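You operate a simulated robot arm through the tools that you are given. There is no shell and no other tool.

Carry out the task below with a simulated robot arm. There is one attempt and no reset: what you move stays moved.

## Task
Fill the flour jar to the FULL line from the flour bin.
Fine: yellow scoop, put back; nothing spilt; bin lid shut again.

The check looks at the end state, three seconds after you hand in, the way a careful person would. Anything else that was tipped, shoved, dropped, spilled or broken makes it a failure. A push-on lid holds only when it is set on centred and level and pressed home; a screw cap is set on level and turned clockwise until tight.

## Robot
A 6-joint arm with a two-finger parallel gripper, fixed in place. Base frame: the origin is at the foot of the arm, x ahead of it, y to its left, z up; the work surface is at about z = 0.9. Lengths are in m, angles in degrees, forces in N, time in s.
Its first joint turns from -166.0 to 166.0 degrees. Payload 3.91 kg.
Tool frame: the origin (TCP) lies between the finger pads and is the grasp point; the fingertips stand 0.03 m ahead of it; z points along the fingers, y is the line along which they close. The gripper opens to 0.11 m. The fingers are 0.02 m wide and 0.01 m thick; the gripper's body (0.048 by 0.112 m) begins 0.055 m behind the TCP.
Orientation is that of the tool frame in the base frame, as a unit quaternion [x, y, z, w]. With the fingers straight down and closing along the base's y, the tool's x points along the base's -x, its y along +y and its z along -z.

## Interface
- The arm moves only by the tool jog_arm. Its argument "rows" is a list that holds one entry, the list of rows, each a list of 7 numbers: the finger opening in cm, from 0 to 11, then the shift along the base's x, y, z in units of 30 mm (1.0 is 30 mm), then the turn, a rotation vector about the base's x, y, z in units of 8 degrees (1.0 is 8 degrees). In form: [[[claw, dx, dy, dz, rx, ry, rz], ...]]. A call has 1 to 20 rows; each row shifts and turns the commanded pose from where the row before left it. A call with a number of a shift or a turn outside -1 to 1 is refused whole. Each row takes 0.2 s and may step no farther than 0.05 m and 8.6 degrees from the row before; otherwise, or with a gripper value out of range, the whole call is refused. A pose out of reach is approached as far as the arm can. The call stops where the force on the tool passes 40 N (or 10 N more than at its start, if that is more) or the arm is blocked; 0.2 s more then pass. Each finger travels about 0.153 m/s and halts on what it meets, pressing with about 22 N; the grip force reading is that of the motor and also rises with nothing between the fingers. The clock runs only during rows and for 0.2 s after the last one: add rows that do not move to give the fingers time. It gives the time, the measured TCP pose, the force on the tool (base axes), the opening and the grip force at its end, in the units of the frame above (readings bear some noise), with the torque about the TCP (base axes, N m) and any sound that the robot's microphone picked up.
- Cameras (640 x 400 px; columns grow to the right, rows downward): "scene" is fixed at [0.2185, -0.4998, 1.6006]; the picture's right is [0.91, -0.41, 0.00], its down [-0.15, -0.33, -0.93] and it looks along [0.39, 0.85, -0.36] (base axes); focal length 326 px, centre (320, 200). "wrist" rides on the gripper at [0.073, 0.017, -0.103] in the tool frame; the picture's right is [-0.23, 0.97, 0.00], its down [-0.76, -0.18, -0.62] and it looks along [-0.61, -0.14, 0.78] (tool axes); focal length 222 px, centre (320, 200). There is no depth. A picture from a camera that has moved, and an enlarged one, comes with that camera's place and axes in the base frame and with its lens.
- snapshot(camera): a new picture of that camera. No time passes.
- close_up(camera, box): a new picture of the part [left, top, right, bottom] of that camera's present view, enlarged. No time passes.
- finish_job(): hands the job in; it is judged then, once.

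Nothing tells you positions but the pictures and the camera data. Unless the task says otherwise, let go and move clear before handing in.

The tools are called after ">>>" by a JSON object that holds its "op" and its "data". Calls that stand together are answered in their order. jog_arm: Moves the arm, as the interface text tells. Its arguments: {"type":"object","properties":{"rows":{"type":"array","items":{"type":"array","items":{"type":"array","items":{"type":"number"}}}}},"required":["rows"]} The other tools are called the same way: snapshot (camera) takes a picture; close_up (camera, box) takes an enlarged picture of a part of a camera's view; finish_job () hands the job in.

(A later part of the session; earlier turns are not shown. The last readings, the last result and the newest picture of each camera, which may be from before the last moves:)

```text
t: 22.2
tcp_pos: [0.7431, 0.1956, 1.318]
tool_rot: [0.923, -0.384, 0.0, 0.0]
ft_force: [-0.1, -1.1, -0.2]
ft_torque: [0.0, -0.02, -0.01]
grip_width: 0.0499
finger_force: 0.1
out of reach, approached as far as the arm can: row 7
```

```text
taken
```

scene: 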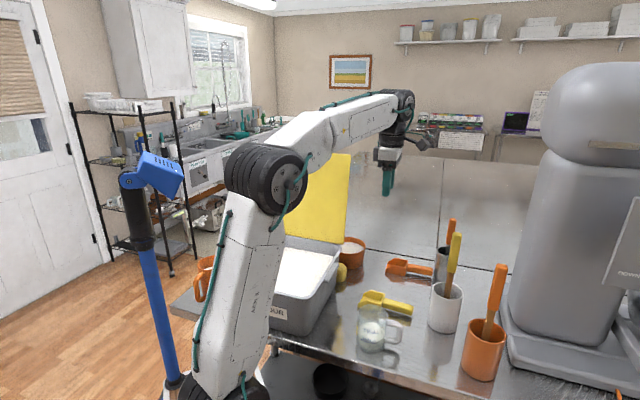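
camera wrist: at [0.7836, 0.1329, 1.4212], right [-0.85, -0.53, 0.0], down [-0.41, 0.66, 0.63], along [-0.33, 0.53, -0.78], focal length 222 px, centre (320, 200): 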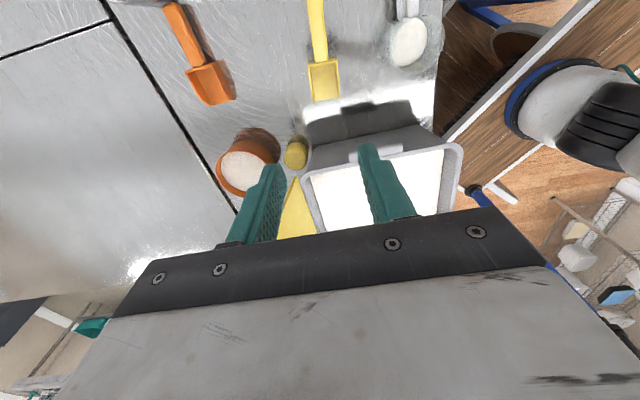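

The bin is open and the lid holds. Now I'll look closely at the scoop, the jar and the flour surface from here.

>>> {"op": "close_up", "data": {"camera": "wrist", "box": [270, 0, 450, 120]}}

>>> {"op": "close_up", "data": {"camera": "scene", "box": [230, 230, 390, 340]}}

>>> {"op": "close_up", "data": {"camera": "wrist", "box": [210, 80, 480, 250]}}

```text
3.33 times, centred on (360, 60) of wrist
camera zoom: at [0.7836, 0.1329, 1.4212], right [-0.85, -0.53, 0.0], down [-0.41, 0.66, 0.63], along [-0.33, 0.53, -0.78], focal length 740 px, centre (187, 667)
```

zoom: 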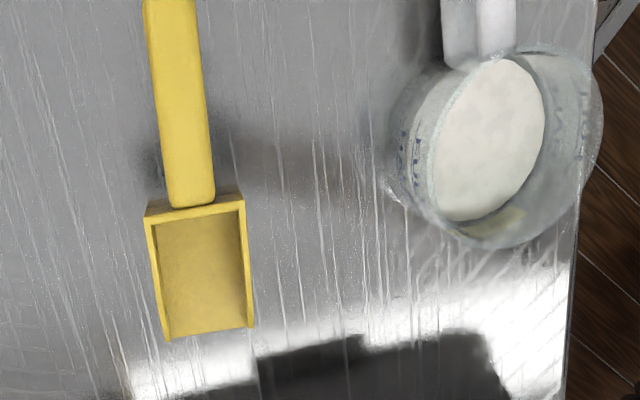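

```text
3.64 times, centred on (310, 285) of scene
camera zoom: at [0.2185, -0.4998, 1.6006], right [0.91, -0.41, 0.0], down [-0.15, -0.33, -0.93], along [0.39, 0.85, -0.36], focal length 1184 px, centre (356, -109)
```

zoom: 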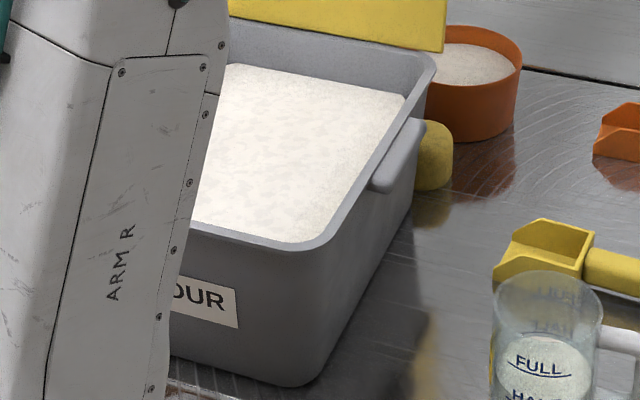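

```text
2.35 times, centred on (345, 165) of wrist
camera zoom: at [0.7836, 0.1329, 1.4212], right [-0.85, -0.53, 0.0], down [-0.41, 0.66, 0.63], along [-0.33, 0.53, -0.78], focal length 523 px, centre (261, 282)
```

zoom: 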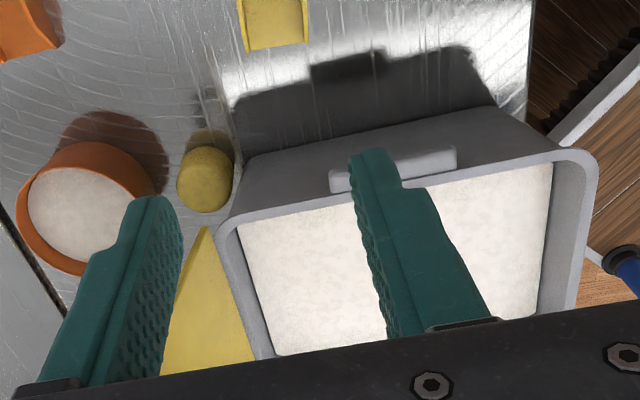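

The flour surface is about 3 cm below the rim. The scoop's handle runs from about (0.752, 0.177) to (0.804, 0.113), with its axis at about 129°. I'll descend over the handle near the bowl, to keep the camera clear of the white crock, and check alignment.

>>> {"op": "jog_arm", "data": {"rows": [[[5, 0.1, -0.156, -0.98, 0, 0, -0.083], [5, 0.1, -0.156, -0.98, 0, 0, -0.083], [5, 0.1, -0.156, -0.98, 0, 0, -0.083], [5, 0.1, -0.156, -0.98, 0, 0, -0.083], [5, 0.1, -0.156, -0.98, 0, 0, -0.083], [5, 0.1, -0.156, -0.98, 0, 0, -0.083], [5, 0.1, -0.156, -0.98, 0, 0, -0.083], [5, 0.1, -0.156, -0.98, 0, 0, -0.083], [5, 0.1, -0.156, -0.6, 0, 0, -0.083]]]}}

>>> {"op": "snapshot", "data": {"camera": "wrist"}}

>>> {"op": "close_up", "data": {"camera": "scene", "box": [340, 200, 500, 340]}}

```text
t: 24.2
tcp_pos: [0.7712, 0.1542, 1.0644]
tool_rot: [0.903, -0.43, -0.001, 0.0]
ft_force: [-0.7, -0.8, 0.3]
ft_torque: [0.0, -0.01, 0.01]
grip_width: 0.0503
finger_force: 0.0
```

```text
taken
camera wrist: at [0.8049, 0.0869, 1.1674], right [-0.9, -0.44, 0.0], down [-0.34, 0.7, 0.63], along [-0.27, 0.56, -0.78], focal length 222 px, centre (320, 200)
```

wrist: 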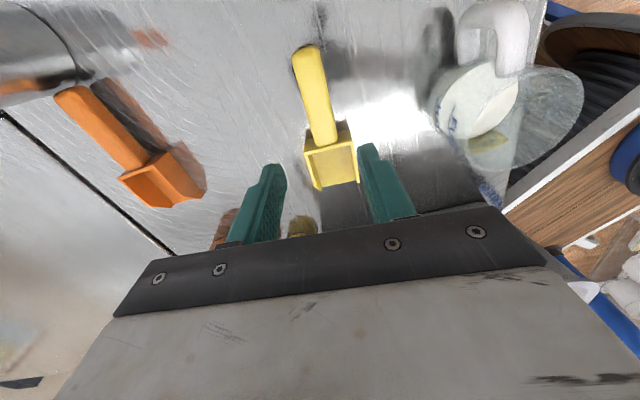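

```text
2.86 times, centred on (420, 270) of scene
camera zoom: at [0.2185, -0.4998, 1.6006], right [0.91, -0.41, 0.0], down [-0.15, -0.33, -0.93], along [0.39, 0.85, -0.36], focal length 930 px, centre (34, 0)
```

zoom: 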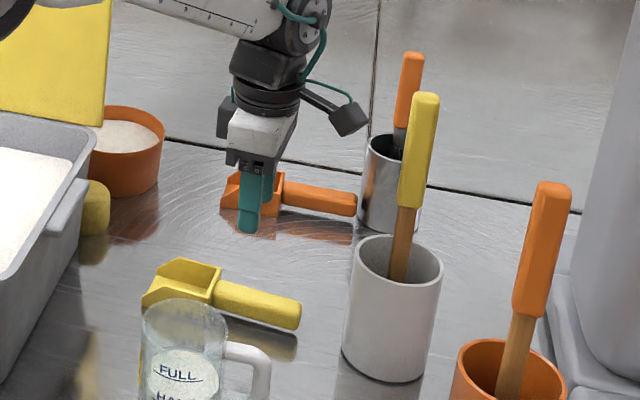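

Nearly aligned over the handle. I'll enlarge to fine-tune the lateral offset and yaw.

>>> {"op": "close_up", "data": {"camera": "wrist", "box": [260, 30, 420, 200]}}

```text
2.35 times, centred on (340, 115) of wrist
camera zoom: at [0.8049, 0.0869, 1.1674], right [-0.9, -0.44, 0.0], down [-0.34, 0.7, 0.63], along [-0.27, 0.56, -0.78], focal length 523 px, centre (273, 400)
```

zoom: 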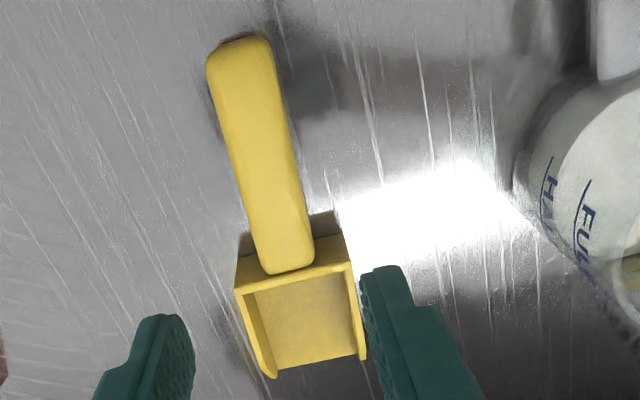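

Alignment is good. I'll descend so the fingers straddle the handle, tips just above the table.

>>> {"op": "jog_arm", "data": {"rows": [[[5, 0, 0, -0.85, 0, 0, 0], [5, 0, 0, -0.85, 0, 0, 0], [5, 0, 0, -0.85, 0, 0, 0], [5, 0, 0, -0.85, 0, 0, 0], [5, 0, 0, -0.4, 0, 0, 0], [5, 0, 0, -0.3, 0, 0, 0], [5, 0, 0, 0, 0, 0, 0]]]}}

>>> {"op": "snapshot", "data": {"camera": "wrist"}}

>>> {"op": "close_up", "data": {"camera": "scene", "box": [340, 230, 480, 340]}}

```text
t: 25.8
tcp_pos: [0.7723, 0.1526, 0.9421]
tool_rot: [0.903, -0.43, -0.001, -0.001]
ft_force: [-0.2, -0.2, 0.4]
ft_torque: [0.0, 0.05, 0.0]
grip_width: 0.0502
finger_force: 0.1
```

```text
taken
camera wrist: at [0.8055, 0.0852, 1.0447], right [-0.9, -0.44, 0.0], down [-0.34, 0.7, 0.63], along [-0.27, 0.56, -0.78], focal length 222 px, centre (320, 200)
```

wrist: 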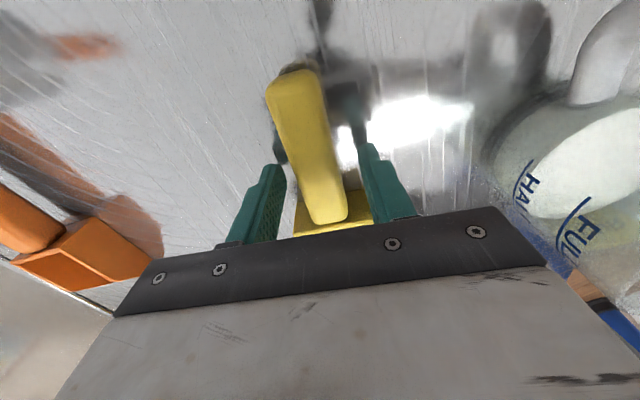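

```text
3.64 times, centred on (410, 285) of scene
camera zoom: at [0.2185, -0.4998, 1.6006], right [0.91, -0.41, 0.0], down [-0.15, -0.33, -0.93], along [0.39, 0.85, -0.36], focal length 1184 px, centre (-7, -109)
```

zoom: 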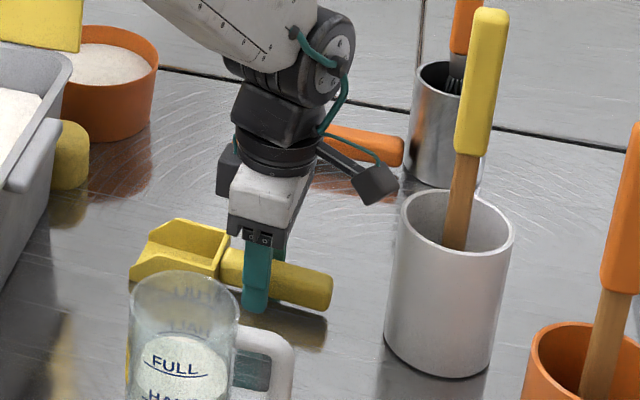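

The fingers are around the handle and clear of the crock. I'll lower 4 mm and close.

>>> {"op": "jog_arm", "data": {"rows": [[[5, 0, 0, -0.14, 0, 0, 0], [1.5, 0, 0, 0, 0, 0, 0], [1.0, 0, 0, 0, 0, 0, 0], [0.5, 0, 0, 0, 0, 0, 0]]]}}

>>> {"op": "snapshot", "data": {"camera": "wrist"}}

>>> {"op": "close_up", "data": {"camera": "scene", "box": [340, 230, 480, 340]}}

```text
t: 26.8
tcp_pos: [0.7712, 0.1521, 0.9375]
tool_rot: [0.903, -0.431, -0.001, -0.001]
ft_force: [-1.0, -0.5, 1.3]
ft_torque: [0.03, 0.02, 0.04]
grip_width: 0.0267
finger_force: 22.2
```

```text
taken
camera wrist: at [0.805, 0.085, 1.0404], right [-0.9, -0.44, 0.0], down [-0.34, 0.7, 0.63], along [-0.27, 0.56, -0.78], focal length 222 px, centre (320, 200)
```

wrist: 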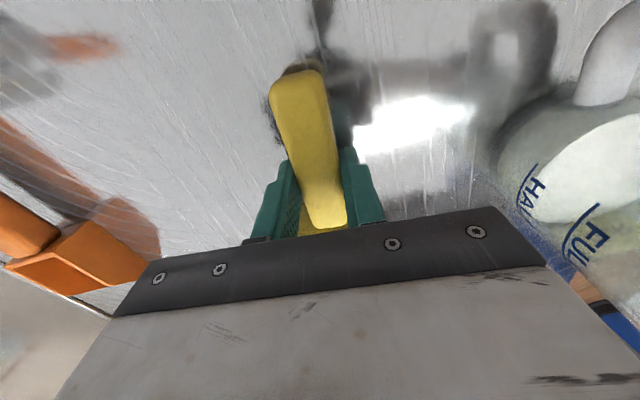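

```text
3.64 times, centred on (410, 285) of scene
camera zoom: at [0.2185, -0.4998, 1.6006], right [0.91, -0.41, 0.0], down [-0.15, -0.33, -0.93], along [0.39, 0.85, -0.36], focal length 1184 px, centre (-7, -109)
```

zoom: 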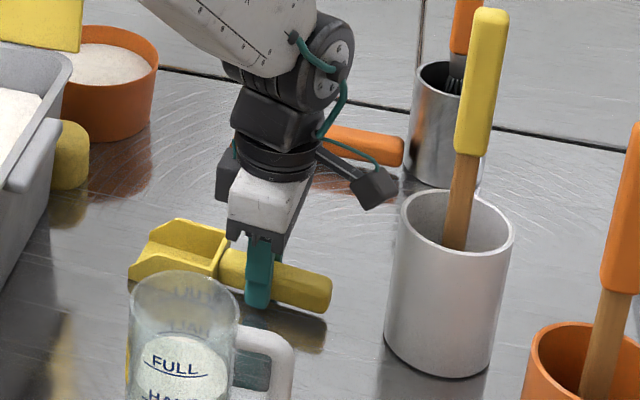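

The scoop handle is gripped (26.7 mm). I note this pose, (0.771, 0.152, 0.9375), for putting it back. Now I lift straight up and check that it hangs level.

>>> {"op": "jog_arm", "data": {"rows": [[[0.5, 0, 0, 0.3, 0, 0, 0], [0.5, 0, 0, 0.7, 0, 0, 0], [0.5, 0, 0, 0.9, 0, 0, 0], [0.5, 0, 0, 0.9, 0, 0, 0], [0.5, 0, 0, 0.9, 0, 0, 0], [0.5, 0, 0, 0.9, 0, 0, 0], [0.5, 0, 0, 0.9, 0, 0, 0], [0.5, 0, 0, 0.9, 0, 0, 0], [0.5, 0, 0, 0, 0, 0, 0]]]}}

>>> {"op": "snapshot", "data": {"camera": "wrist"}}

>>> {"op": "close_up", "data": {"camera": "scene", "box": [330, 180, 470, 300]}}

>>> {"op": "snapshot", "data": {"camera": "scene"}}

```text
t: 28.8
tcp_pos: [0.7716, 0.1504, 1.1323]
tool_rot: [0.902, -0.431, -0.001, -0.002]
ft_force: [-0.4, 0.3, -0.5]
ft_torque: [-0.07, -0.05, 0.02]
grip_width: 0.0266
finger_force: 22.4
```

```text
taken
camera wrist: at [0.8051, 0.0839, 1.2364], right [-0.9, -0.44, 0.0], down [-0.34, 0.7, 0.63], along [-0.27, 0.56, -0.78], focal length 222 px, centre (320, 200)
```

wrist: 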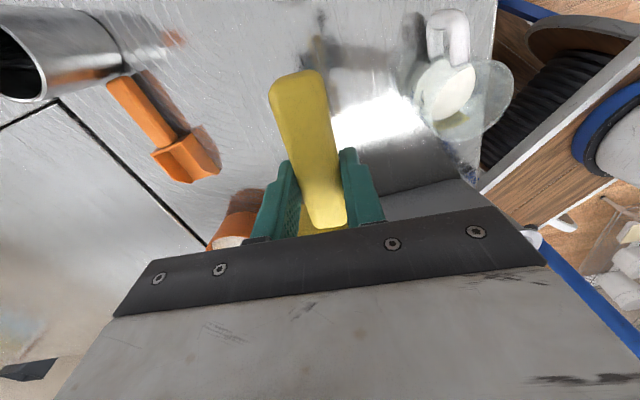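

```text
3.33 times, centred on (400, 240) of scene
camera zoom: at [0.2185, -0.4998, 1.6006], right [0.91, -0.41, 0.0], down [-0.15, -0.33, -0.93], along [0.39, 0.85, -0.36], focal length 1085 px, centre (53, 67)
```

zoom: 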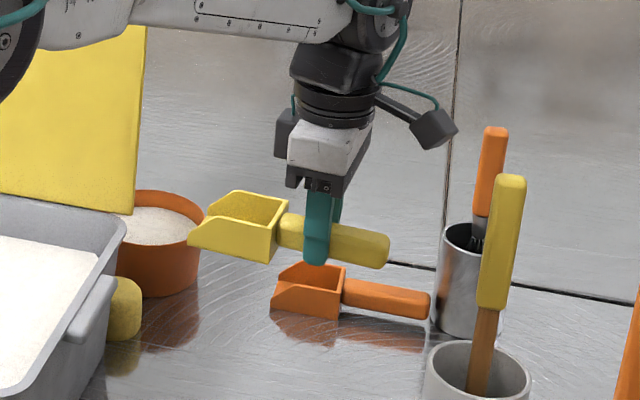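

```text
taken
```

scene: 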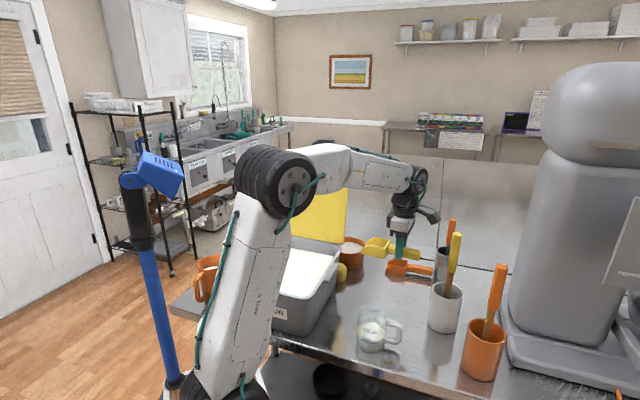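

The scoop hangs level and firm. I'll carry it over the bin, with the handle at the right-hand side and the bowl pointing across the bin, staying above the rim.

>>> {"op": "jog_arm", "data": {"rows": [[[0.5, -0.887, 0.521, 0.15, 0, 0, 0.094], [0.5, -0.887, 0.521, 0.15, 0, 0, 0.094], [0.5, -0.887, 0.521, 0.15, 0, 0, 0.094], [0.5, -0.887, 0.521, 0.15, 0, 0, 0.094], [0.5, -0.887, 0.521, 0.15, 0, 0, 0.094], [0.5, -0.887, 0.521, 0.15, 0, 0, 0.094], [0.5, -0.887, 0.521, 0.1, 0, 0, 0.094], [0.5, -0.887, 0.521, 0, 0, 0, 0.094], [0.5, 0, 0, 0, 0, 0, 0]]]}}

>>> {"op": "snapshot", "data": {"camera": "wrist"}}

>>> {"op": "close_up", "data": {"camera": "scene", "box": [240, 180, 400, 340]}}

```text
t: 30.8
tcp_pos: [0.5594, 0.2796, 1.1617]
tool_rot: [0.924, -0.383, 0.0, -0.002]
ft_force: [-0.3, -0.5, -1.7]
ft_torque: [-0.05, -0.06, -0.02]
grip_width: 0.0268
finger_force: 22.4
```

```text
taken
camera wrist: at [0.5984, 0.2159, 1.265], right [-0.85, -0.53, 0.0], down [-0.41, 0.66, 0.63], along [-0.33, 0.53, -0.78], focal length 222 px, centre (320, 200)
```

wrist: 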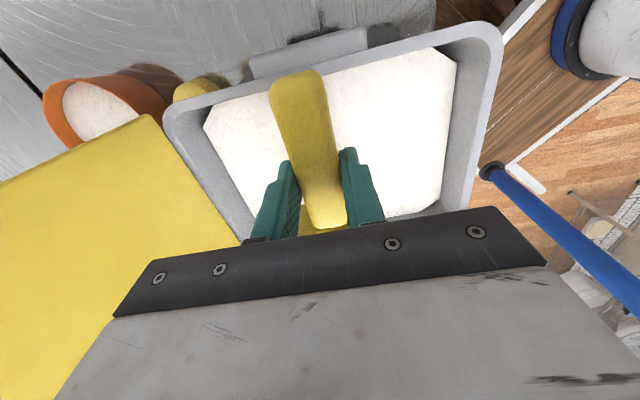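

```text
2.50 times, centred on (320, 260) of scene
camera zoom: at [0.2185, -0.4998, 1.6006], right [0.91, -0.41, 0.0], down [-0.15, -0.33, -0.93], along [0.39, 0.85, -0.36], focal length 814 px, centre (320, 50)
```

zoom: 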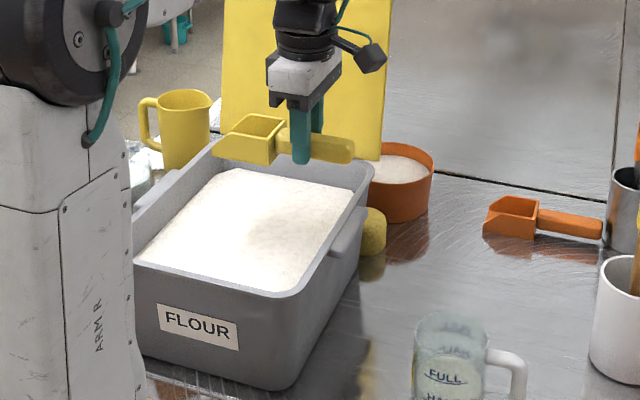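

The interior spans roughly e = 0.454–0.716 along the bin and the surface is near z = 1.02. I'll first pitch the scoop nose-down 35° above the flour and check the pose.

>>> {"op": "jog_arm", "data": {"rows": [[[0.5, 0.086, -0.086, -0.144, -0.619, -0.619, 0], [0.5, 0.086, -0.086, -0.144, -0.619, -0.619, 0], [0.5, 0.086, -0.086, -0.144, -0.619, -0.619, 0], [0.5, 0.086, -0.086, -0.144, -0.619, -0.619, 0], [0.5, 0.086, -0.086, -0.144, -0.619, -0.619, 0], [0.5, 0, 0, 0, 0, 0, 0]]]}}

>>> {"op": "snapshot", "data": {"camera": "wrist"}}

>>> {"op": "close_up", "data": {"camera": "scene", "box": [240, 180, 400, 340]}}

```text
t: 32.2
tcp_pos: [0.5726, 0.2641, 1.1399]
tool_rot: [0.882, -0.364, 0.278, 0.114]
ft_force: [0.1, 0.5, -1.3]
ft_torque: [-0.06, -0.02, 0.01]
grip_width: 0.0267
finger_force: 22.3
```

```text
taken
camera wrist: at [0.5609, 0.2524, 1.2663], right [-0.82, -0.56, -0.13], down [-0.57, 0.82, 0.08], along [0.07, 0.14, -0.99], focal length 222 px, centre (320, 200)
```

wrist: 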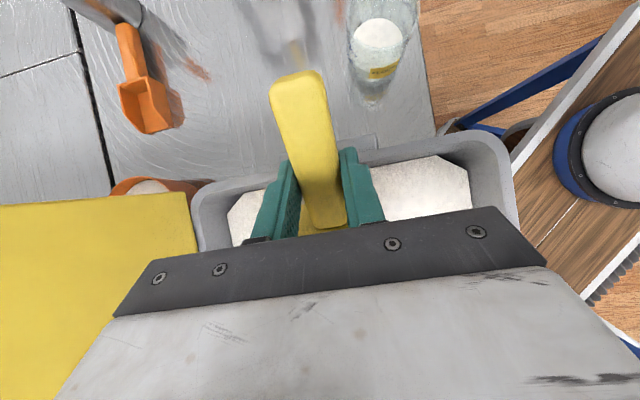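

```text
2.50 times, centred on (320, 260) of scene
camera zoom: at [0.2185, -0.4998, 1.6006], right [0.91, -0.41, 0.0], down [-0.15, -0.33, -0.93], along [0.39, 0.85, -0.36], focal length 814 px, centre (320, 50)
```

zoom: 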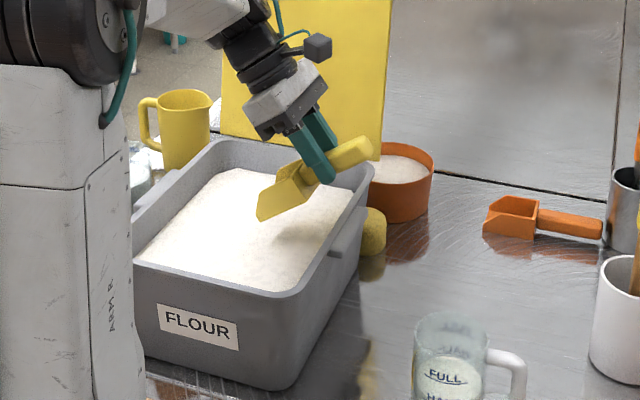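

The pose is as planned. Now the scooping stroke: plunge along the bowl's floor, push across and level out.

>>> {"op": "jog_arm", "data": {"rows": [[[0.5, -0.05, 0.05, -0.93, 0, 0, 0], [0.5, -0.589, 0.589, -0.583, 0, 0, 0], [0.5, -0.589, 0.589, -0.583, 0, 0, 0], [0.5, -0.707, 0.707, -0.167, 0, 0, 0], [0.5, -0.059, 0.059, -0.215, 0.442, 0.442, 0], [0.5, -0.059, 0.059, -0.215, 0.442, 0.442, 0], [0.5, 0.031, -0.031, -0.172, 0.442, 0.442, 0], [0.5, 0.031, -0.031, -0.172, 0.442, 0.442, 0], [0.5, 0.054, -0.054, -0.203, 0.442, 0.442, 0], [0.5, 0.054, -0.054, -0.203, 0.442, 0.442, 0], [0.5, 0.078, -0.078, -0.062, 0.442, 0.442, 0], [0.5, 0.078, -0.078, -0.062, 0.442, 0.442, 0], [0.5, 0.108, -0.108, 0.38, 0.619, 0.619, 0]]]}}

>>> {"op": "close_up", "data": {"camera": "scene", "box": [240, 180, 400, 340]}}

>>> {"op": "snapshot", "data": {"camera": "wrist"}}

```text
t: 35.0
tcp_pos: [0.5224, 0.3141, 1.0424]
tool_rot: [0.918, -0.381, -0.099, -0.04]
ft_force: [-0.2, -0.5, -2.7]
ft_torque: [-0.06, -0.07, 0.0]
grip_width: 0.0269
finger_force: 22.4
```

```text
2.50 times, centred on (320, 260) of scene
camera zoom: at [0.2185, -0.4998, 1.6006], right [0.91, -0.41, 0.0], down [-0.15, -0.33, -0.93], along [0.39, 0.85, -0.36], focal length 814 px, centre (320, 50)
```

zoom: 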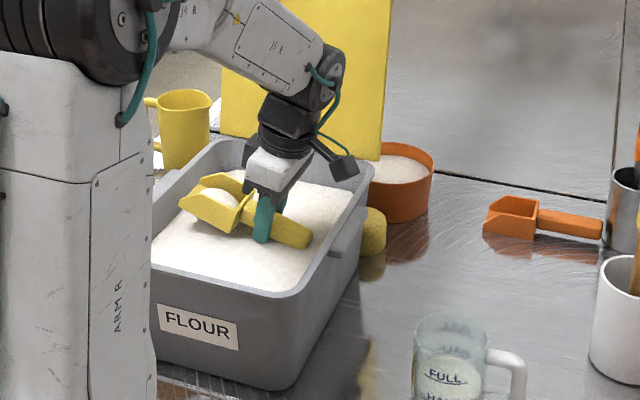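

```text
taken
camera wrist: at [0.5767, 0.2358, 1.1283], right [-0.85, -0.53, 0.05], down [-0.31, 0.56, 0.77], along [-0.44, 0.64, -0.64], focal length 222 px, centre (320, 200)
```

wrist: 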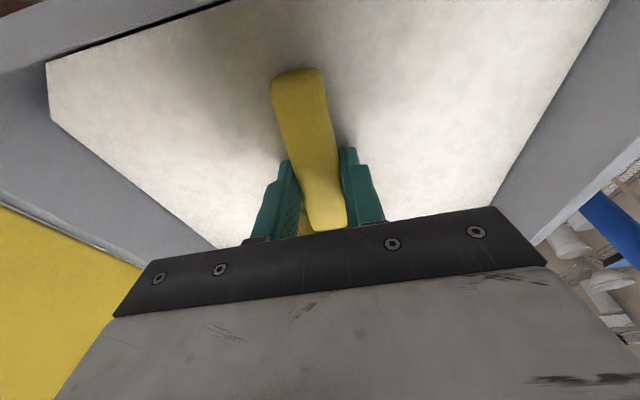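

The scoop carries a small mound of flour. I'll lift it straight up, still over the bin, and inspect.

>>> {"op": "jog_arm", "data": {"rows": [[[0.5, 0, 0, 0.4, 0, 0, 0], [0.5, 0, 0, 0.6, 0, 0, 0], [0.5, 0, 0, 0.6, 0, 0, 0], [0.5, 0, 0, 0.6, 0, 0, 0], [0.5, 0, 0, 0.6, 0, 0, 0], [0.5, 0, 0, 0.6, 0, 0, 0], [0.5, 0, 0, 0.4, 0, 0, 0], [0.5, 0, 0, 0, 0, 0, 0]]]}}

>>> {"op": "close_up", "data": {"camera": "scene", "box": [240, 160, 400, 320]}}

>>> {"op": "close_up", "data": {"camera": "scene", "box": [265, 190, 335, 240]}}

>>> {"op": "close_up", "data": {"camera": "scene", "box": [350, 290, 410, 360]}}

```text
t: 36.8
tcp_pos: [0.5229, 0.3117, 1.1558]
tool_rot: [0.918, -0.381, -0.098, -0.042]
ft_force: [0.5, -0.3, -1.4]
ft_torque: [-0.06, -0.04, 0.02]
grip_width: 0.0268
finger_force: 21.9
```

```text
2.50 times, centred on (320, 240) of scene
camera zoom: at [0.2185, -0.4998, 1.6006], right [0.91, -0.41, 0.0], down [-0.15, -0.33, -0.93], along [0.39, 0.85, -0.36], focal length 814 px, centre (320, 100)
```

zoom: 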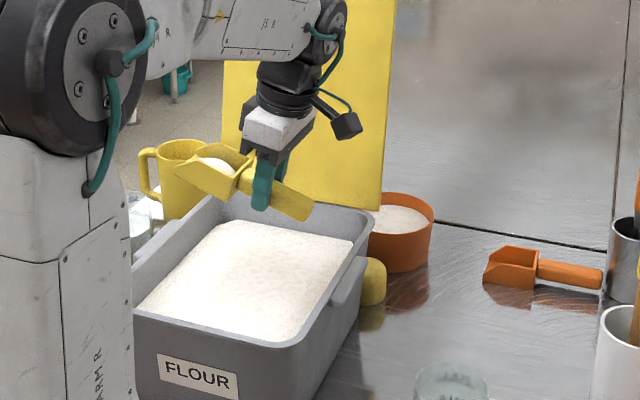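

```text
8.00 times, centred on (300, 215) of scene
camera zoom: at [0.2185, -0.4998, 1.6006], right [0.91, -0.41, 0.0], down [-0.15, -0.33, -0.93], along [0.39, 0.85, -0.36], focal length 2605 px, centre (480, 80)
```

zoom: 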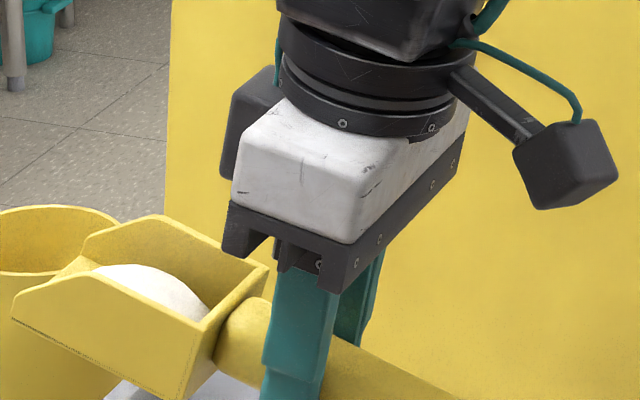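

```text
5.71 times, centred on (380, 325) of scene
camera zoom: at [0.2185, -0.4998, 1.6006], right [0.91, -0.41, 0.0], down [-0.15, -0.33, -0.93], along [0.39, 0.85, -0.36], focal length 1860 px, centre (-23, -514)
```

zoom: 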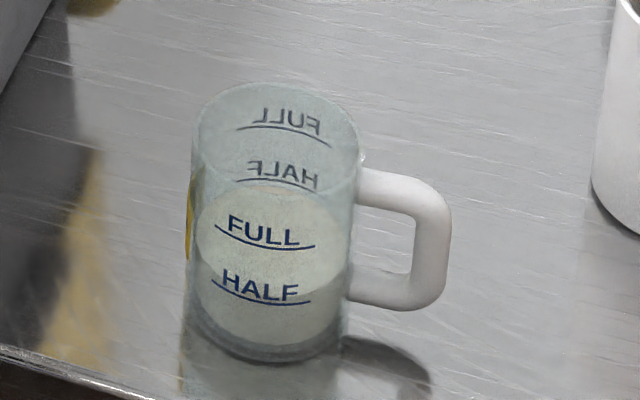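

The flour sits as a neat mound inside the bowl. Nothing has dropped. I'll carry it, nose slightly up, out of the bin and to the jar (centre about (0.6355, 0.080), rim about z = 1.00), turning the bowl to point along +y.

>>> {"op": "jog_arm", "data": {"rows": [[[0.5, 0.12, -0.4, 0, 0, 0, -0.375], [0.5, 0.25, -0.79, 0, 0, 0, -0.375], [0.5, 0.25, -0.79, 0, 0, 0, -0.375], [0.5, 0.25, -0.79, 0, 0, 0, -0.375], [0.5, 0.25, -0.79, 0, 0, 0, -0.375], [0.5, 0.25, -0.79, 0, 0, 0, -0.375], [0.5, 0.25, -0.79, 0, 0, 0, -0.375], [0.5, 0.25, -0.79, 0, 0, 0, -0.375], [0.5, 0.25, -0.79, 0, 0, 0, -0.375], [0.5, 0.25, -0.79, 0, 0, 0, -0.375], [0.5, 0.25, -0.79, 0, 0, 0, -0.375], [0.5, 0.25, -0.79, 0, 0, 0, -0.375], [0.5, 0.25, -0.79, 0, 0, 0, -0.375], [0.5, 0.25, -0.79, 0, 0, 0, -0.375], [0.5, 0.25, -0.79, 0, 0, 0, -0.375], [0.5, 0.12, -0.4, 0, 0, 0, 0], [0.5, 0, 0, 0, 0, 0, 0]]]}}

>>> {"op": "snapshot", "data": {"camera": "scene"}}

>>> {"op": "close_up", "data": {"camera": "scene", "box": [320, 220, 440, 360]}}

>>> {"op": "snapshot", "data": {"camera": "wrist"}}

```text
t: 40.4
tcp_pos: [0.6347, -0.0419, 1.1578]
tool_rot: [0.703, -0.703, -0.075, -0.076]
ft_force: [-0.6, 0.5, -1.3]
ft_torque: [-0.03, -0.01, -0.04]
grip_width: 0.0265
finger_force: 22.0
```

```text
taken
```

scene: 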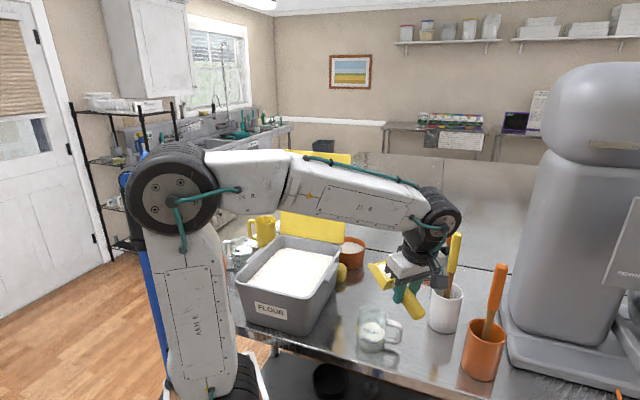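

```text
2.86 times, centred on (380, 290) of scene
camera zoom: at [0.2185, -0.4998, 1.6006], right [0.91, -0.41, 0.0], down [-0.15, -0.33, -0.93], along [0.39, 0.85, -0.36], focal length 930 px, centre (149, -57)
```

zoom: 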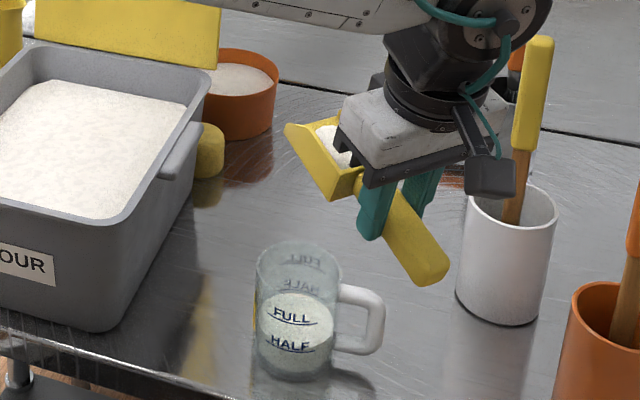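

```text
taken
camera wrist: at [0.6186, -0.1352, 1.2433], right [-0.97, 0.22, 0.05], down [0.18, 0.61, 0.77], along [0.14, 0.76, -0.64], focal length 222 px, centre (320, 200)
```

wrist: 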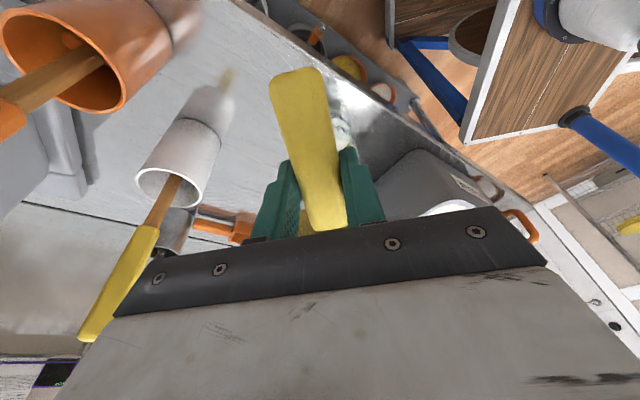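

The scoop is poised above the jar. I'll zoom in to verify where the lip is relative to the jar mouth.

>>> {"op": "close_up", "data": {"camera": "scene", "box": [355, 250, 435, 310]}}

>>> {"op": "close_up", "data": {"camera": "wrist", "box": [300, 60, 420, 160]}}

```text
6.67 times, centred on (395, 280) of scene
camera zoom: at [0.2185, -0.4998, 1.6006], right [0.91, -0.41, 0.0], down [-0.15, -0.33, -0.93], along [0.39, 0.85, -0.36], focal length 2170 px, centre (-180, -333)
```

zoom: 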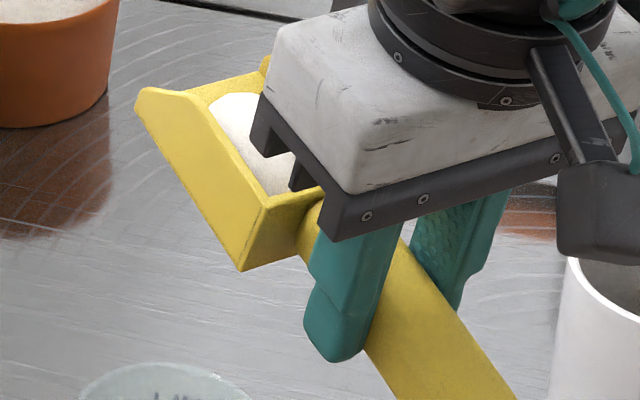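

```text
4.00 times, centred on (360, 110) of wrist
camera zoom: at [0.6186, -0.1352, 1.2433], right [-0.97, 0.22, 0.05], down [0.18, 0.61, 0.77], along [0.14, 0.76, -0.64], focal length 888 px, centre (160, 560)
```

zoom: 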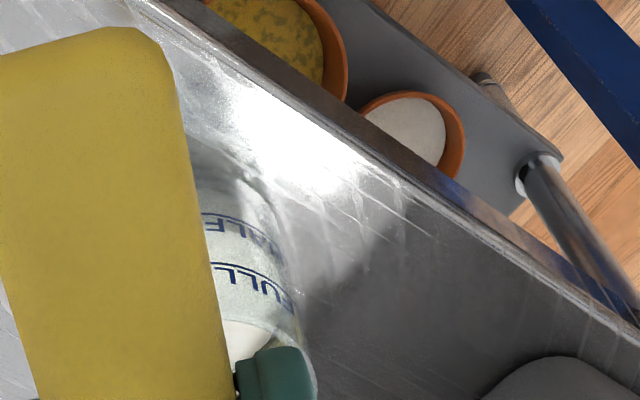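

The lip is at about y = 0.074 and x matches the jar centre. The scoop sits about 7° more nose-up in the grip than the tool. I'll lower and level it to just above the jar mouth first.

>>> {"op": "jog_arm", "data": {"rows": [[[0.5, 0.01, 0.059, -0.737, -0.6, 0, 0], [0.5, 0.01, 0.059, -0.737, -0.6, 0, 0], [0.5, 0.0, 0.059, -0.737, -0.6, 0, 0], [0.5, 0.0, 0.059, -0.737, -0.6, 0, 0], [0.5, 0, 0, 0, 0, 0, 0]]]}}

>>> {"op": "close_up", "data": {"camera": "scene", "box": [340, 270, 440, 360]}}

>>> {"op": "snapshot", "data": {"camera": "wrist"}}

```text
t: 41.6
tcp_pos: [0.6359, -0.0354, 1.0704]
tool_rot: [0.707, -0.705, 0.044, 0.042]
ft_force: [0.3, -0.4, -1.3]
ft_torque: [-0.07, 0.0, -0.02]
grip_width: 0.0267
finger_force: 22.4
```

```text
4.44 times, centred on (390, 315) of scene
camera zoom: at [0.2185, -0.4998, 1.6006], right [0.91, -0.41, 0.0], down [-0.15, -0.33, -0.93], along [0.39, 0.85, -0.36], focal length 1447 px, centre (9, -311)
```

zoom: 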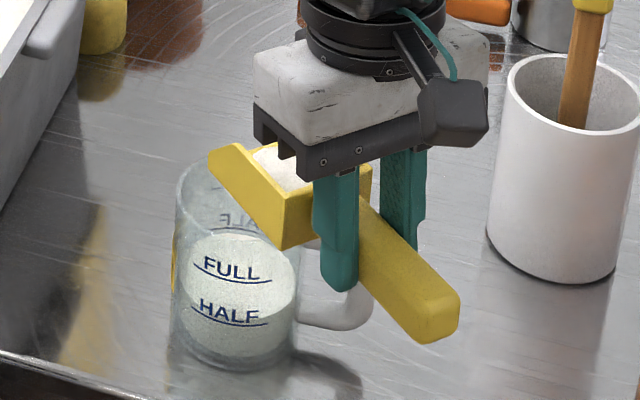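

```text
taken
camera wrist: at [0.6198, -0.0949, 1.1807], right [-0.97, 0.23, -0.03], down [0.18, 0.83, 0.53], along [0.14, 0.51, -0.85], focal length 222 px, centre (320, 200)
```

wrist: 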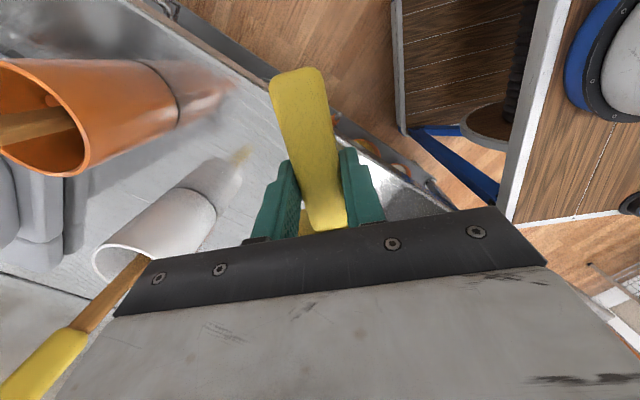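

The lip is centred over the mouth about 4 cm above the rim. I'll tilt slowly nose-down keeping the lip over the jar, and check for the first flour coming out.

>>> {"op": "jog_arm", "data": {"rows": [[[0.5, 0, 0.078, 0.03, -0.625, 0, 0], [0.5, 0, 0.078, 0.03, -0.625, 0, 0], [0.5, 0, 0.078, 0.03, -0.625, 0, 0], [0.5, 0, 0.204, 0.261, -0.625, 0, 0], [0.5, 0, 0.204, 0.261, -0.625, 0, 0], [0.5, 0, 0, 0, 0, 0, 0]]]}}

>>> {"op": "close_up", "data": {"camera": "scene", "box": [340, 260, 440, 360]}}

>>> {"op": "snapshot", "data": {"camera": "scene"}}

```text
t: 43.0
tcp_pos: [0.6363, -0.0158, 1.0892]
tool_rot: [-0.679, 0.68, -0.196, -0.195]
ft_force: [0.6, -0.8, -0.9]
ft_torque: [-0.05, -0.02, -0.01]
grip_width: 0.0269
finger_force: 22.0
```

```text
4.00 times, centred on (390, 310) of scene
camera zoom: at [0.2185, -0.4998, 1.6006], right [0.91, -0.41, 0.0], down [-0.15, -0.33, -0.93], along [0.39, 0.85, -0.36], focal length 1302 px, centre (40, -240)
```

zoom: 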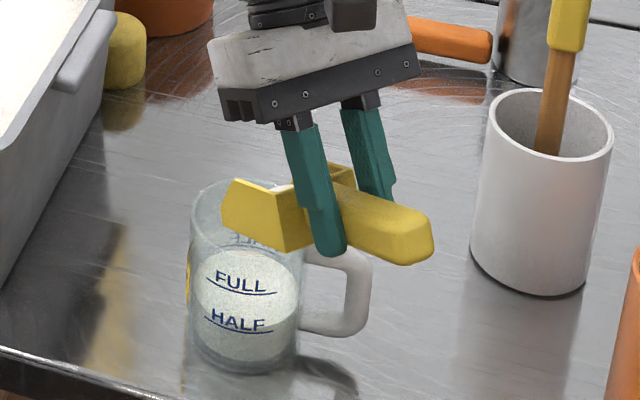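

```text
taken
```

scene: 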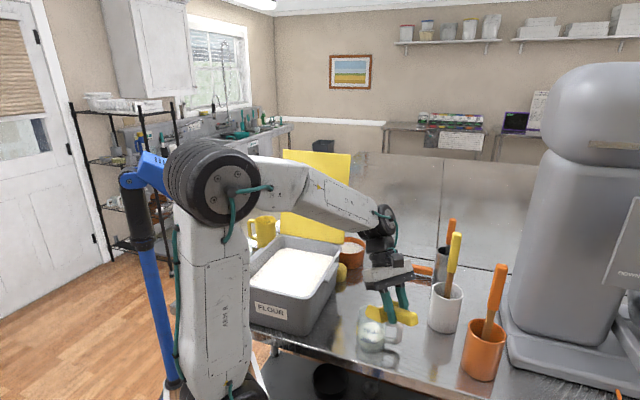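

The lip is right over the mouth (y ≈ 0.069, z ≈ 1.013). I'll continue tilting in small steps.

>>> {"op": "jog_arm", "data": {"rows": [[[0.5, 0, 0.242, 0.178, -0.625, 0, 0], [0.5, 0, 0.242, 0.178, -0.625, 0, 0], [0.5, 0, 0, 0, 0, 0, 0]]]}}

>>> {"op": "close_up", "data": {"camera": "scene", "box": [340, 260, 440, 360]}}

```text
t: 43.8
tcp_pos: [0.6347, 0.0001, 1.0975]
tool_rot: [-0.66, 0.66, -0.254, -0.253]
ft_force: [-0.8, -0.3, -1.2]
ft_torque: [0.0, 0.03, -0.03]
grip_width: 0.0267
finger_force: 21.8
```

```text
4.00 times, centred on (390, 310) of scene
camera zoom: at [0.2185, -0.4998, 1.6006], right [0.91, -0.41, 0.0], down [-0.15, -0.33, -0.93], along [0.39, 0.85, -0.36], focal length 1302 px, centre (40, -240)
```

zoom: 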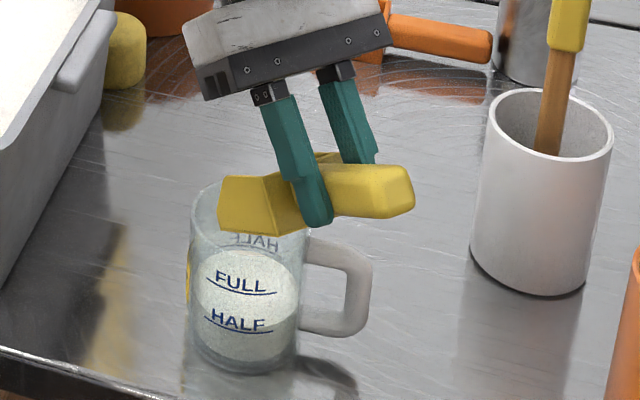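

No visible change in the jar yet. Continuing to tilt.

>>> {"op": "jog_arm", "data": {"rows": [[[0.5, 0, 0.278, 0.182, -0.625, 0, 0], [0.5, 0, 0.278, 0.182, -0.625, 0, 0], [0.5, 0, 0, 0, 0, 0, 0]]]}}

>>> {"op": "close_up", "data": {"camera": "scene", "box": [340, 260, 440, 360]}}

```text
t: 44.6
tcp_pos: [0.6362, 0.0152, 1.1099]
tool_rot: [0.636, -0.635, 0.311, 0.31]
ft_force: [0.0, -0.2, -1.5]
ft_torque: [-0.01, 0.02, 0.0]
grip_width: 0.0266
finger_force: 22.3
```

```text
4.00 times, centred on (390, 310) of scene
camera zoom: at [0.2185, -0.4998, 1.6006], right [0.91, -0.41, 0.0], down [-0.15, -0.33, -0.93], along [0.39, 0.85, -0.36], focal length 1302 px, centre (40, -240)
```

zoom: 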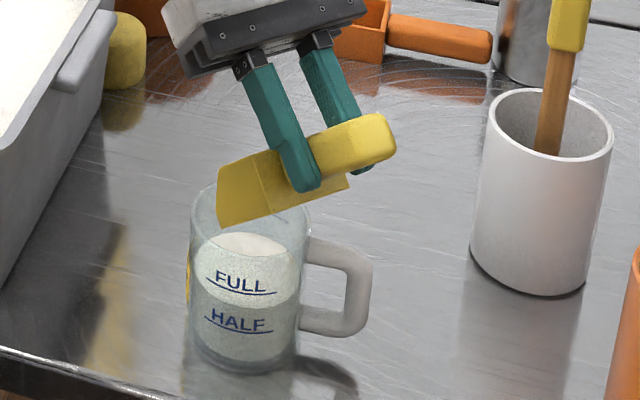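

Flour has begun to fall into the jar; the level rose. I'll zoom in on it.

>>> {"op": "close_up", "data": {"camera": "scene", "box": [375, 300, 425, 355]}}

>>> {"op": "snapshot", "data": {"camera": "wrist"}}

```text
7.27 times, centred on (400, 328) of scene
camera zoom: at [0.2185, -0.4998, 1.6006], right [0.91, -0.41, 0.0], down [-0.15, -0.33, -0.93], along [0.39, 0.85, -0.36], focal length 2368 px, centre (-262, -727)
```

zoom: 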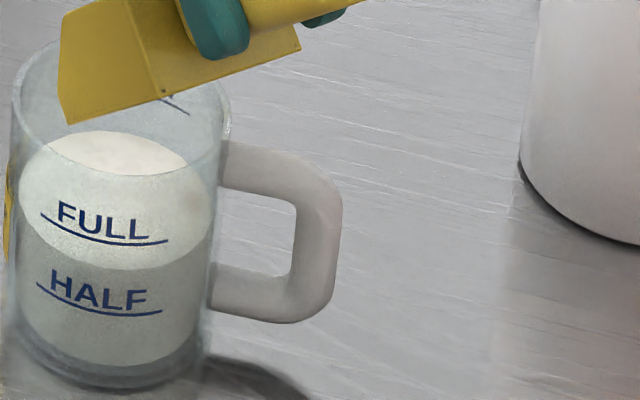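

```text
taken
camera wrist: at [0.6191, 0.0518, 1.2311], right [-0.97, 0.14, -0.18], down [0.18, 0.96, -0.22], along [0.14, -0.24, -0.96], focal length 222 px, centre (320, 200)
```

wrist: 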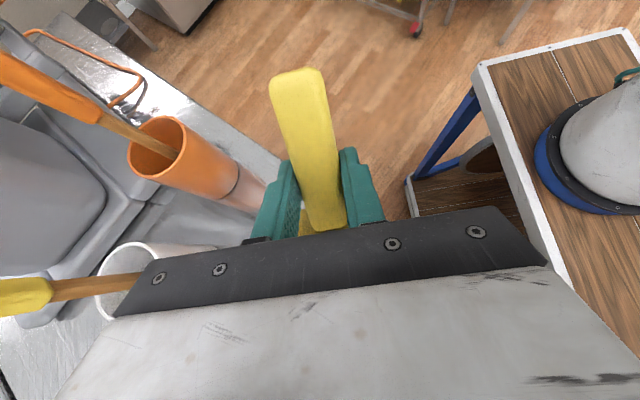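

The level is now roughly 60% of the way from HALF to FULL. I'll tilt a little further and watch the level after each step.

>>> {"op": "jog_arm", "data": {"rows": [[[0.5, 0, 0.305, 0.13, -0.625, 0, 0], [0.5, 0, 0, 0, 0, 0, 0]]]}}

>>> {"op": "close_up", "data": {"camera": "scene", "box": [365, 285, 435, 355]}}

```text
t: 45.2
tcp_pos: [0.6348, 0.0252, 1.1143]
tool_rot: [-0.621, 0.622, -0.338, -0.338]
ft_force: [-0.3, 0.5, -0.7]
ft_torque: [-0.01, -0.01, 0.02]
grip_width: 0.0266
finger_force: 21.8
```

```text
5.71 times, centred on (400, 320) of scene
camera zoom: at [0.2185, -0.4998, 1.6006], right [0.91, -0.41, 0.0], down [-0.15, -0.33, -0.93], along [0.39, 0.85, -0.36], focal length 1860 px, centre (-137, -486)
```

zoom: 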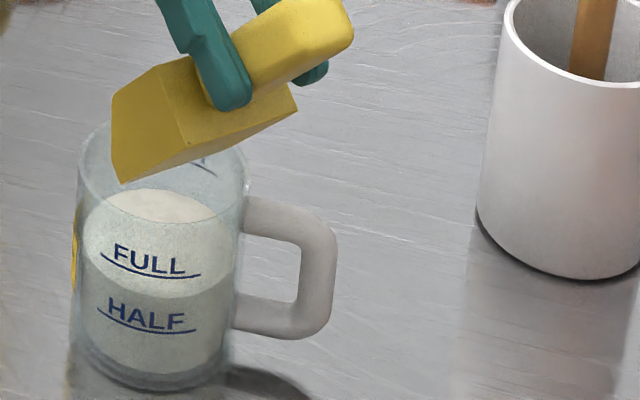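

No further change in this step. I'll tilt more to see whether any flour remains in the scoop.

>>> {"op": "jog_arm", "data": {"rows": [[[0.5, 0, 0.305, 0.13, -0.625, 0, 0], [0.5, 0, 0.323, 0.075, -0.625, 0, 0], [0.5, 0, 0, 0, 0, 0, 0]]]}}

>>> {"op": "close_up", "data": {"camera": "scene", "box": [365, 285, 435, 355]}}

```text
t: 46.0
tcp_pos: [0.6354, 0.0443, 1.1193]
tool_rot: [0.59, -0.59, 0.391, 0.389]
ft_force: [-0.3, 0.6, -1.8]
ft_torque: [0.01, 0.01, 0.01]
grip_width: 0.0267
finger_force: 22.2
```

```text
5.71 times, centred on (400, 320) of scene
camera zoom: at [0.2185, -0.4998, 1.6006], right [0.91, -0.41, 0.0], down [-0.15, -0.33, -0.93], along [0.39, 0.85, -0.36], focal length 1860 px, centre (-137, -486)
```

zoom: 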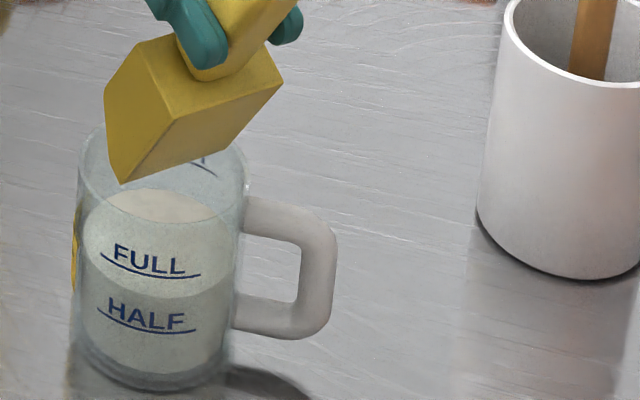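

The level is unchanged, so the scoop is probably empty. I'll tilt a bit more to shed any remainder.

>>> {"op": "jog_arm", "data": {"rows": [[[0.5, 0, 0.323, 0.075, -0.625, 0, 0], [0.5, 0, 0.332, 0.018, -0.625, 0, 0], [0.5, 0, 0.332, 0.018, -0.625, 0, 0], [0.5, 0, 0, 0, 0, 0, 0], [0.5, 0, 0, 0, 0, 0, 0]]]}}

>>> {"op": "close_up", "data": {"camera": "scene", "box": [365, 285, 435, 355]}}

>>> {"op": "snapshot", "data": {"camera": "scene"}}

```text
t: 47.2
tcp_pos: [0.636, 0.0746, 1.1231]
tool_rot: [0.534, -0.533, 0.465, 0.464]
ft_force: [0.3, 1.0, -1.3]
ft_torque: [0.01, -0.01, 0.05]
grip_width: 0.0264
finger_force: 21.8
```

```text
5.71 times, centred on (400, 320) of scene
camera zoom: at [0.2185, -0.4998, 1.6006], right [0.91, -0.41, 0.0], down [-0.15, -0.33, -0.93], along [0.39, 0.85, -0.36], focal length 1860 px, centre (-137, -486)
```

zoom: 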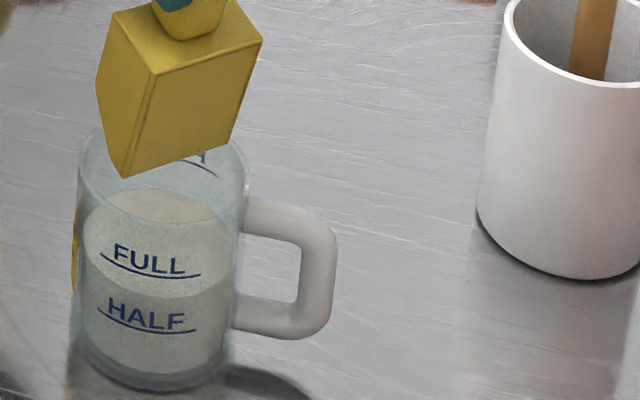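

```text
taken
```

scene: 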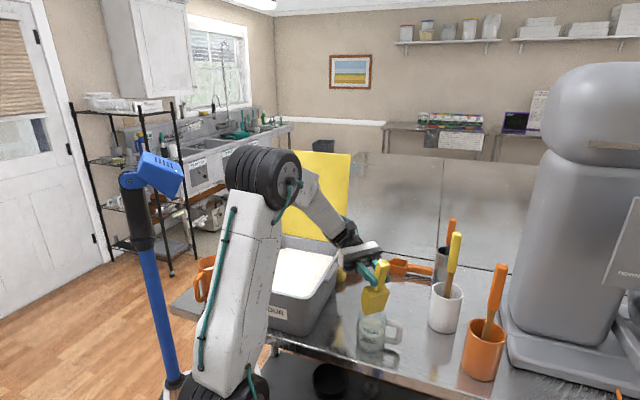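

The first scoop brought the level to about 60% of the way from HALF to FULL, with nothing spilt. I'll raise the empty scoop, bring it back over the bin for a second load and check the bowl and table.

>>> {"op": "jog_arm", "data": {"rows": [[[0.5, 0, 0, 0.9, 0, 0, 0], [0.5, 0, 0, 0.9, 0.5, 0, 0], [0.5, 0, 0, 0.9, 0.9, 0, 0], [0.5, 0, 0, 0.9, 0.9, 0, 0], [0.5, 0, 0, 0, 0.9, 0, 0], [0.5, 0, 0, 0, 0.9, 0, 0], [0.5, 0, 0, 0, 0.9, 0, 0], [0.5, 0, 0, 0, 0.9, 0, 0], [0.5, -0.264, 0.79, 0, 0, 0, 0.703], [0.5, -0.264, 0.79, 0, 0, 0, 0.703], [0.5, -0.264, 0.79, 0, 0, 0, 0.703], [0.5, -0.264, 0.79, 0, 0, 0, 0.703], [0.5, -0.264, 0.79, -0.3, 0, 0, 0.703], [0.5, -0.264, 0.79, -0.3, 0, 0, 0.703], [0.5, -0.264, 0.79, -0.3, 0, 0, 0.703], [0.5, -0.264, 0.79, -0.3, 0, 0, 0.703], [0.5, 0, 0, 0, 0, 0, 0]]]}}

>>> {"op": "snapshot", "data": {"camera": "scene"}}

>>> {"op": "close_up", "data": {"camera": "scene", "box": [240, 180, 400, 340]}}

>>> {"op": "close_up", "data": {"camera": "scene", "box": [350, 290, 410, 360]}}

```text
t: 50.8
tcp_pos: [0.576, 0.262, 1.1933]
tool_rot: [0.882, -0.365, 0.277, 0.114]
ft_force: [0.2, 0.2, -0.9]
ft_torque: [-0.05, -0.06, 0.0]
grip_width: 0.0266
finger_force: 22.0
```

```text
taken
```

scene: 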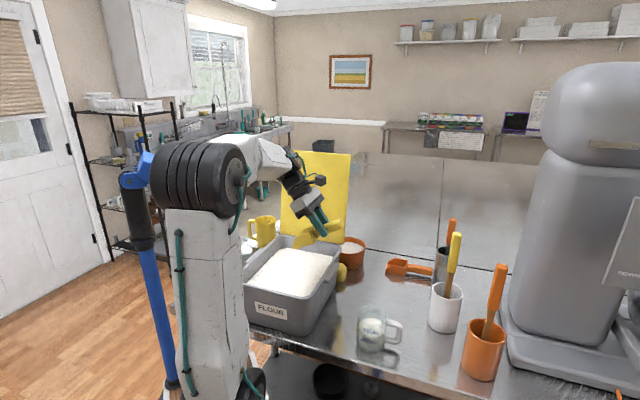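

```text
2.50 times, centred on (320, 260) of scene
camera zoom: at [0.2185, -0.4998, 1.6006], right [0.91, -0.41, 0.0], down [-0.15, -0.33, -0.93], along [0.39, 0.85, -0.36], focal length 814 px, centre (320, 50)
```

zoom: 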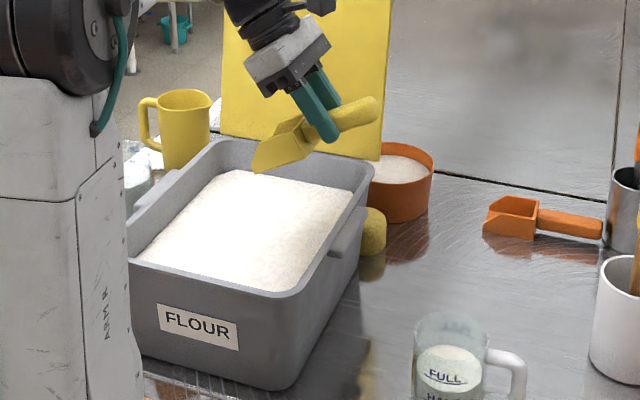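

```text
5.71 times, centred on (380, 325) of scene
camera zoom: at [0.2185, -0.4998, 1.6006], right [0.91, -0.41, 0.0], down [-0.15, -0.33, -0.93], along [0.39, 0.85, -0.36], focal length 1860 px, centre (-23, -514)
```

zoom: 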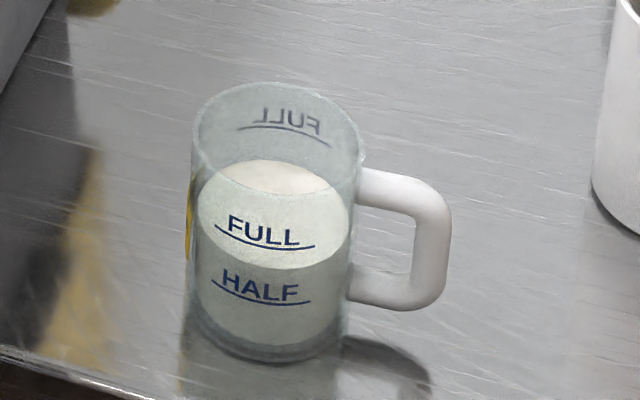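

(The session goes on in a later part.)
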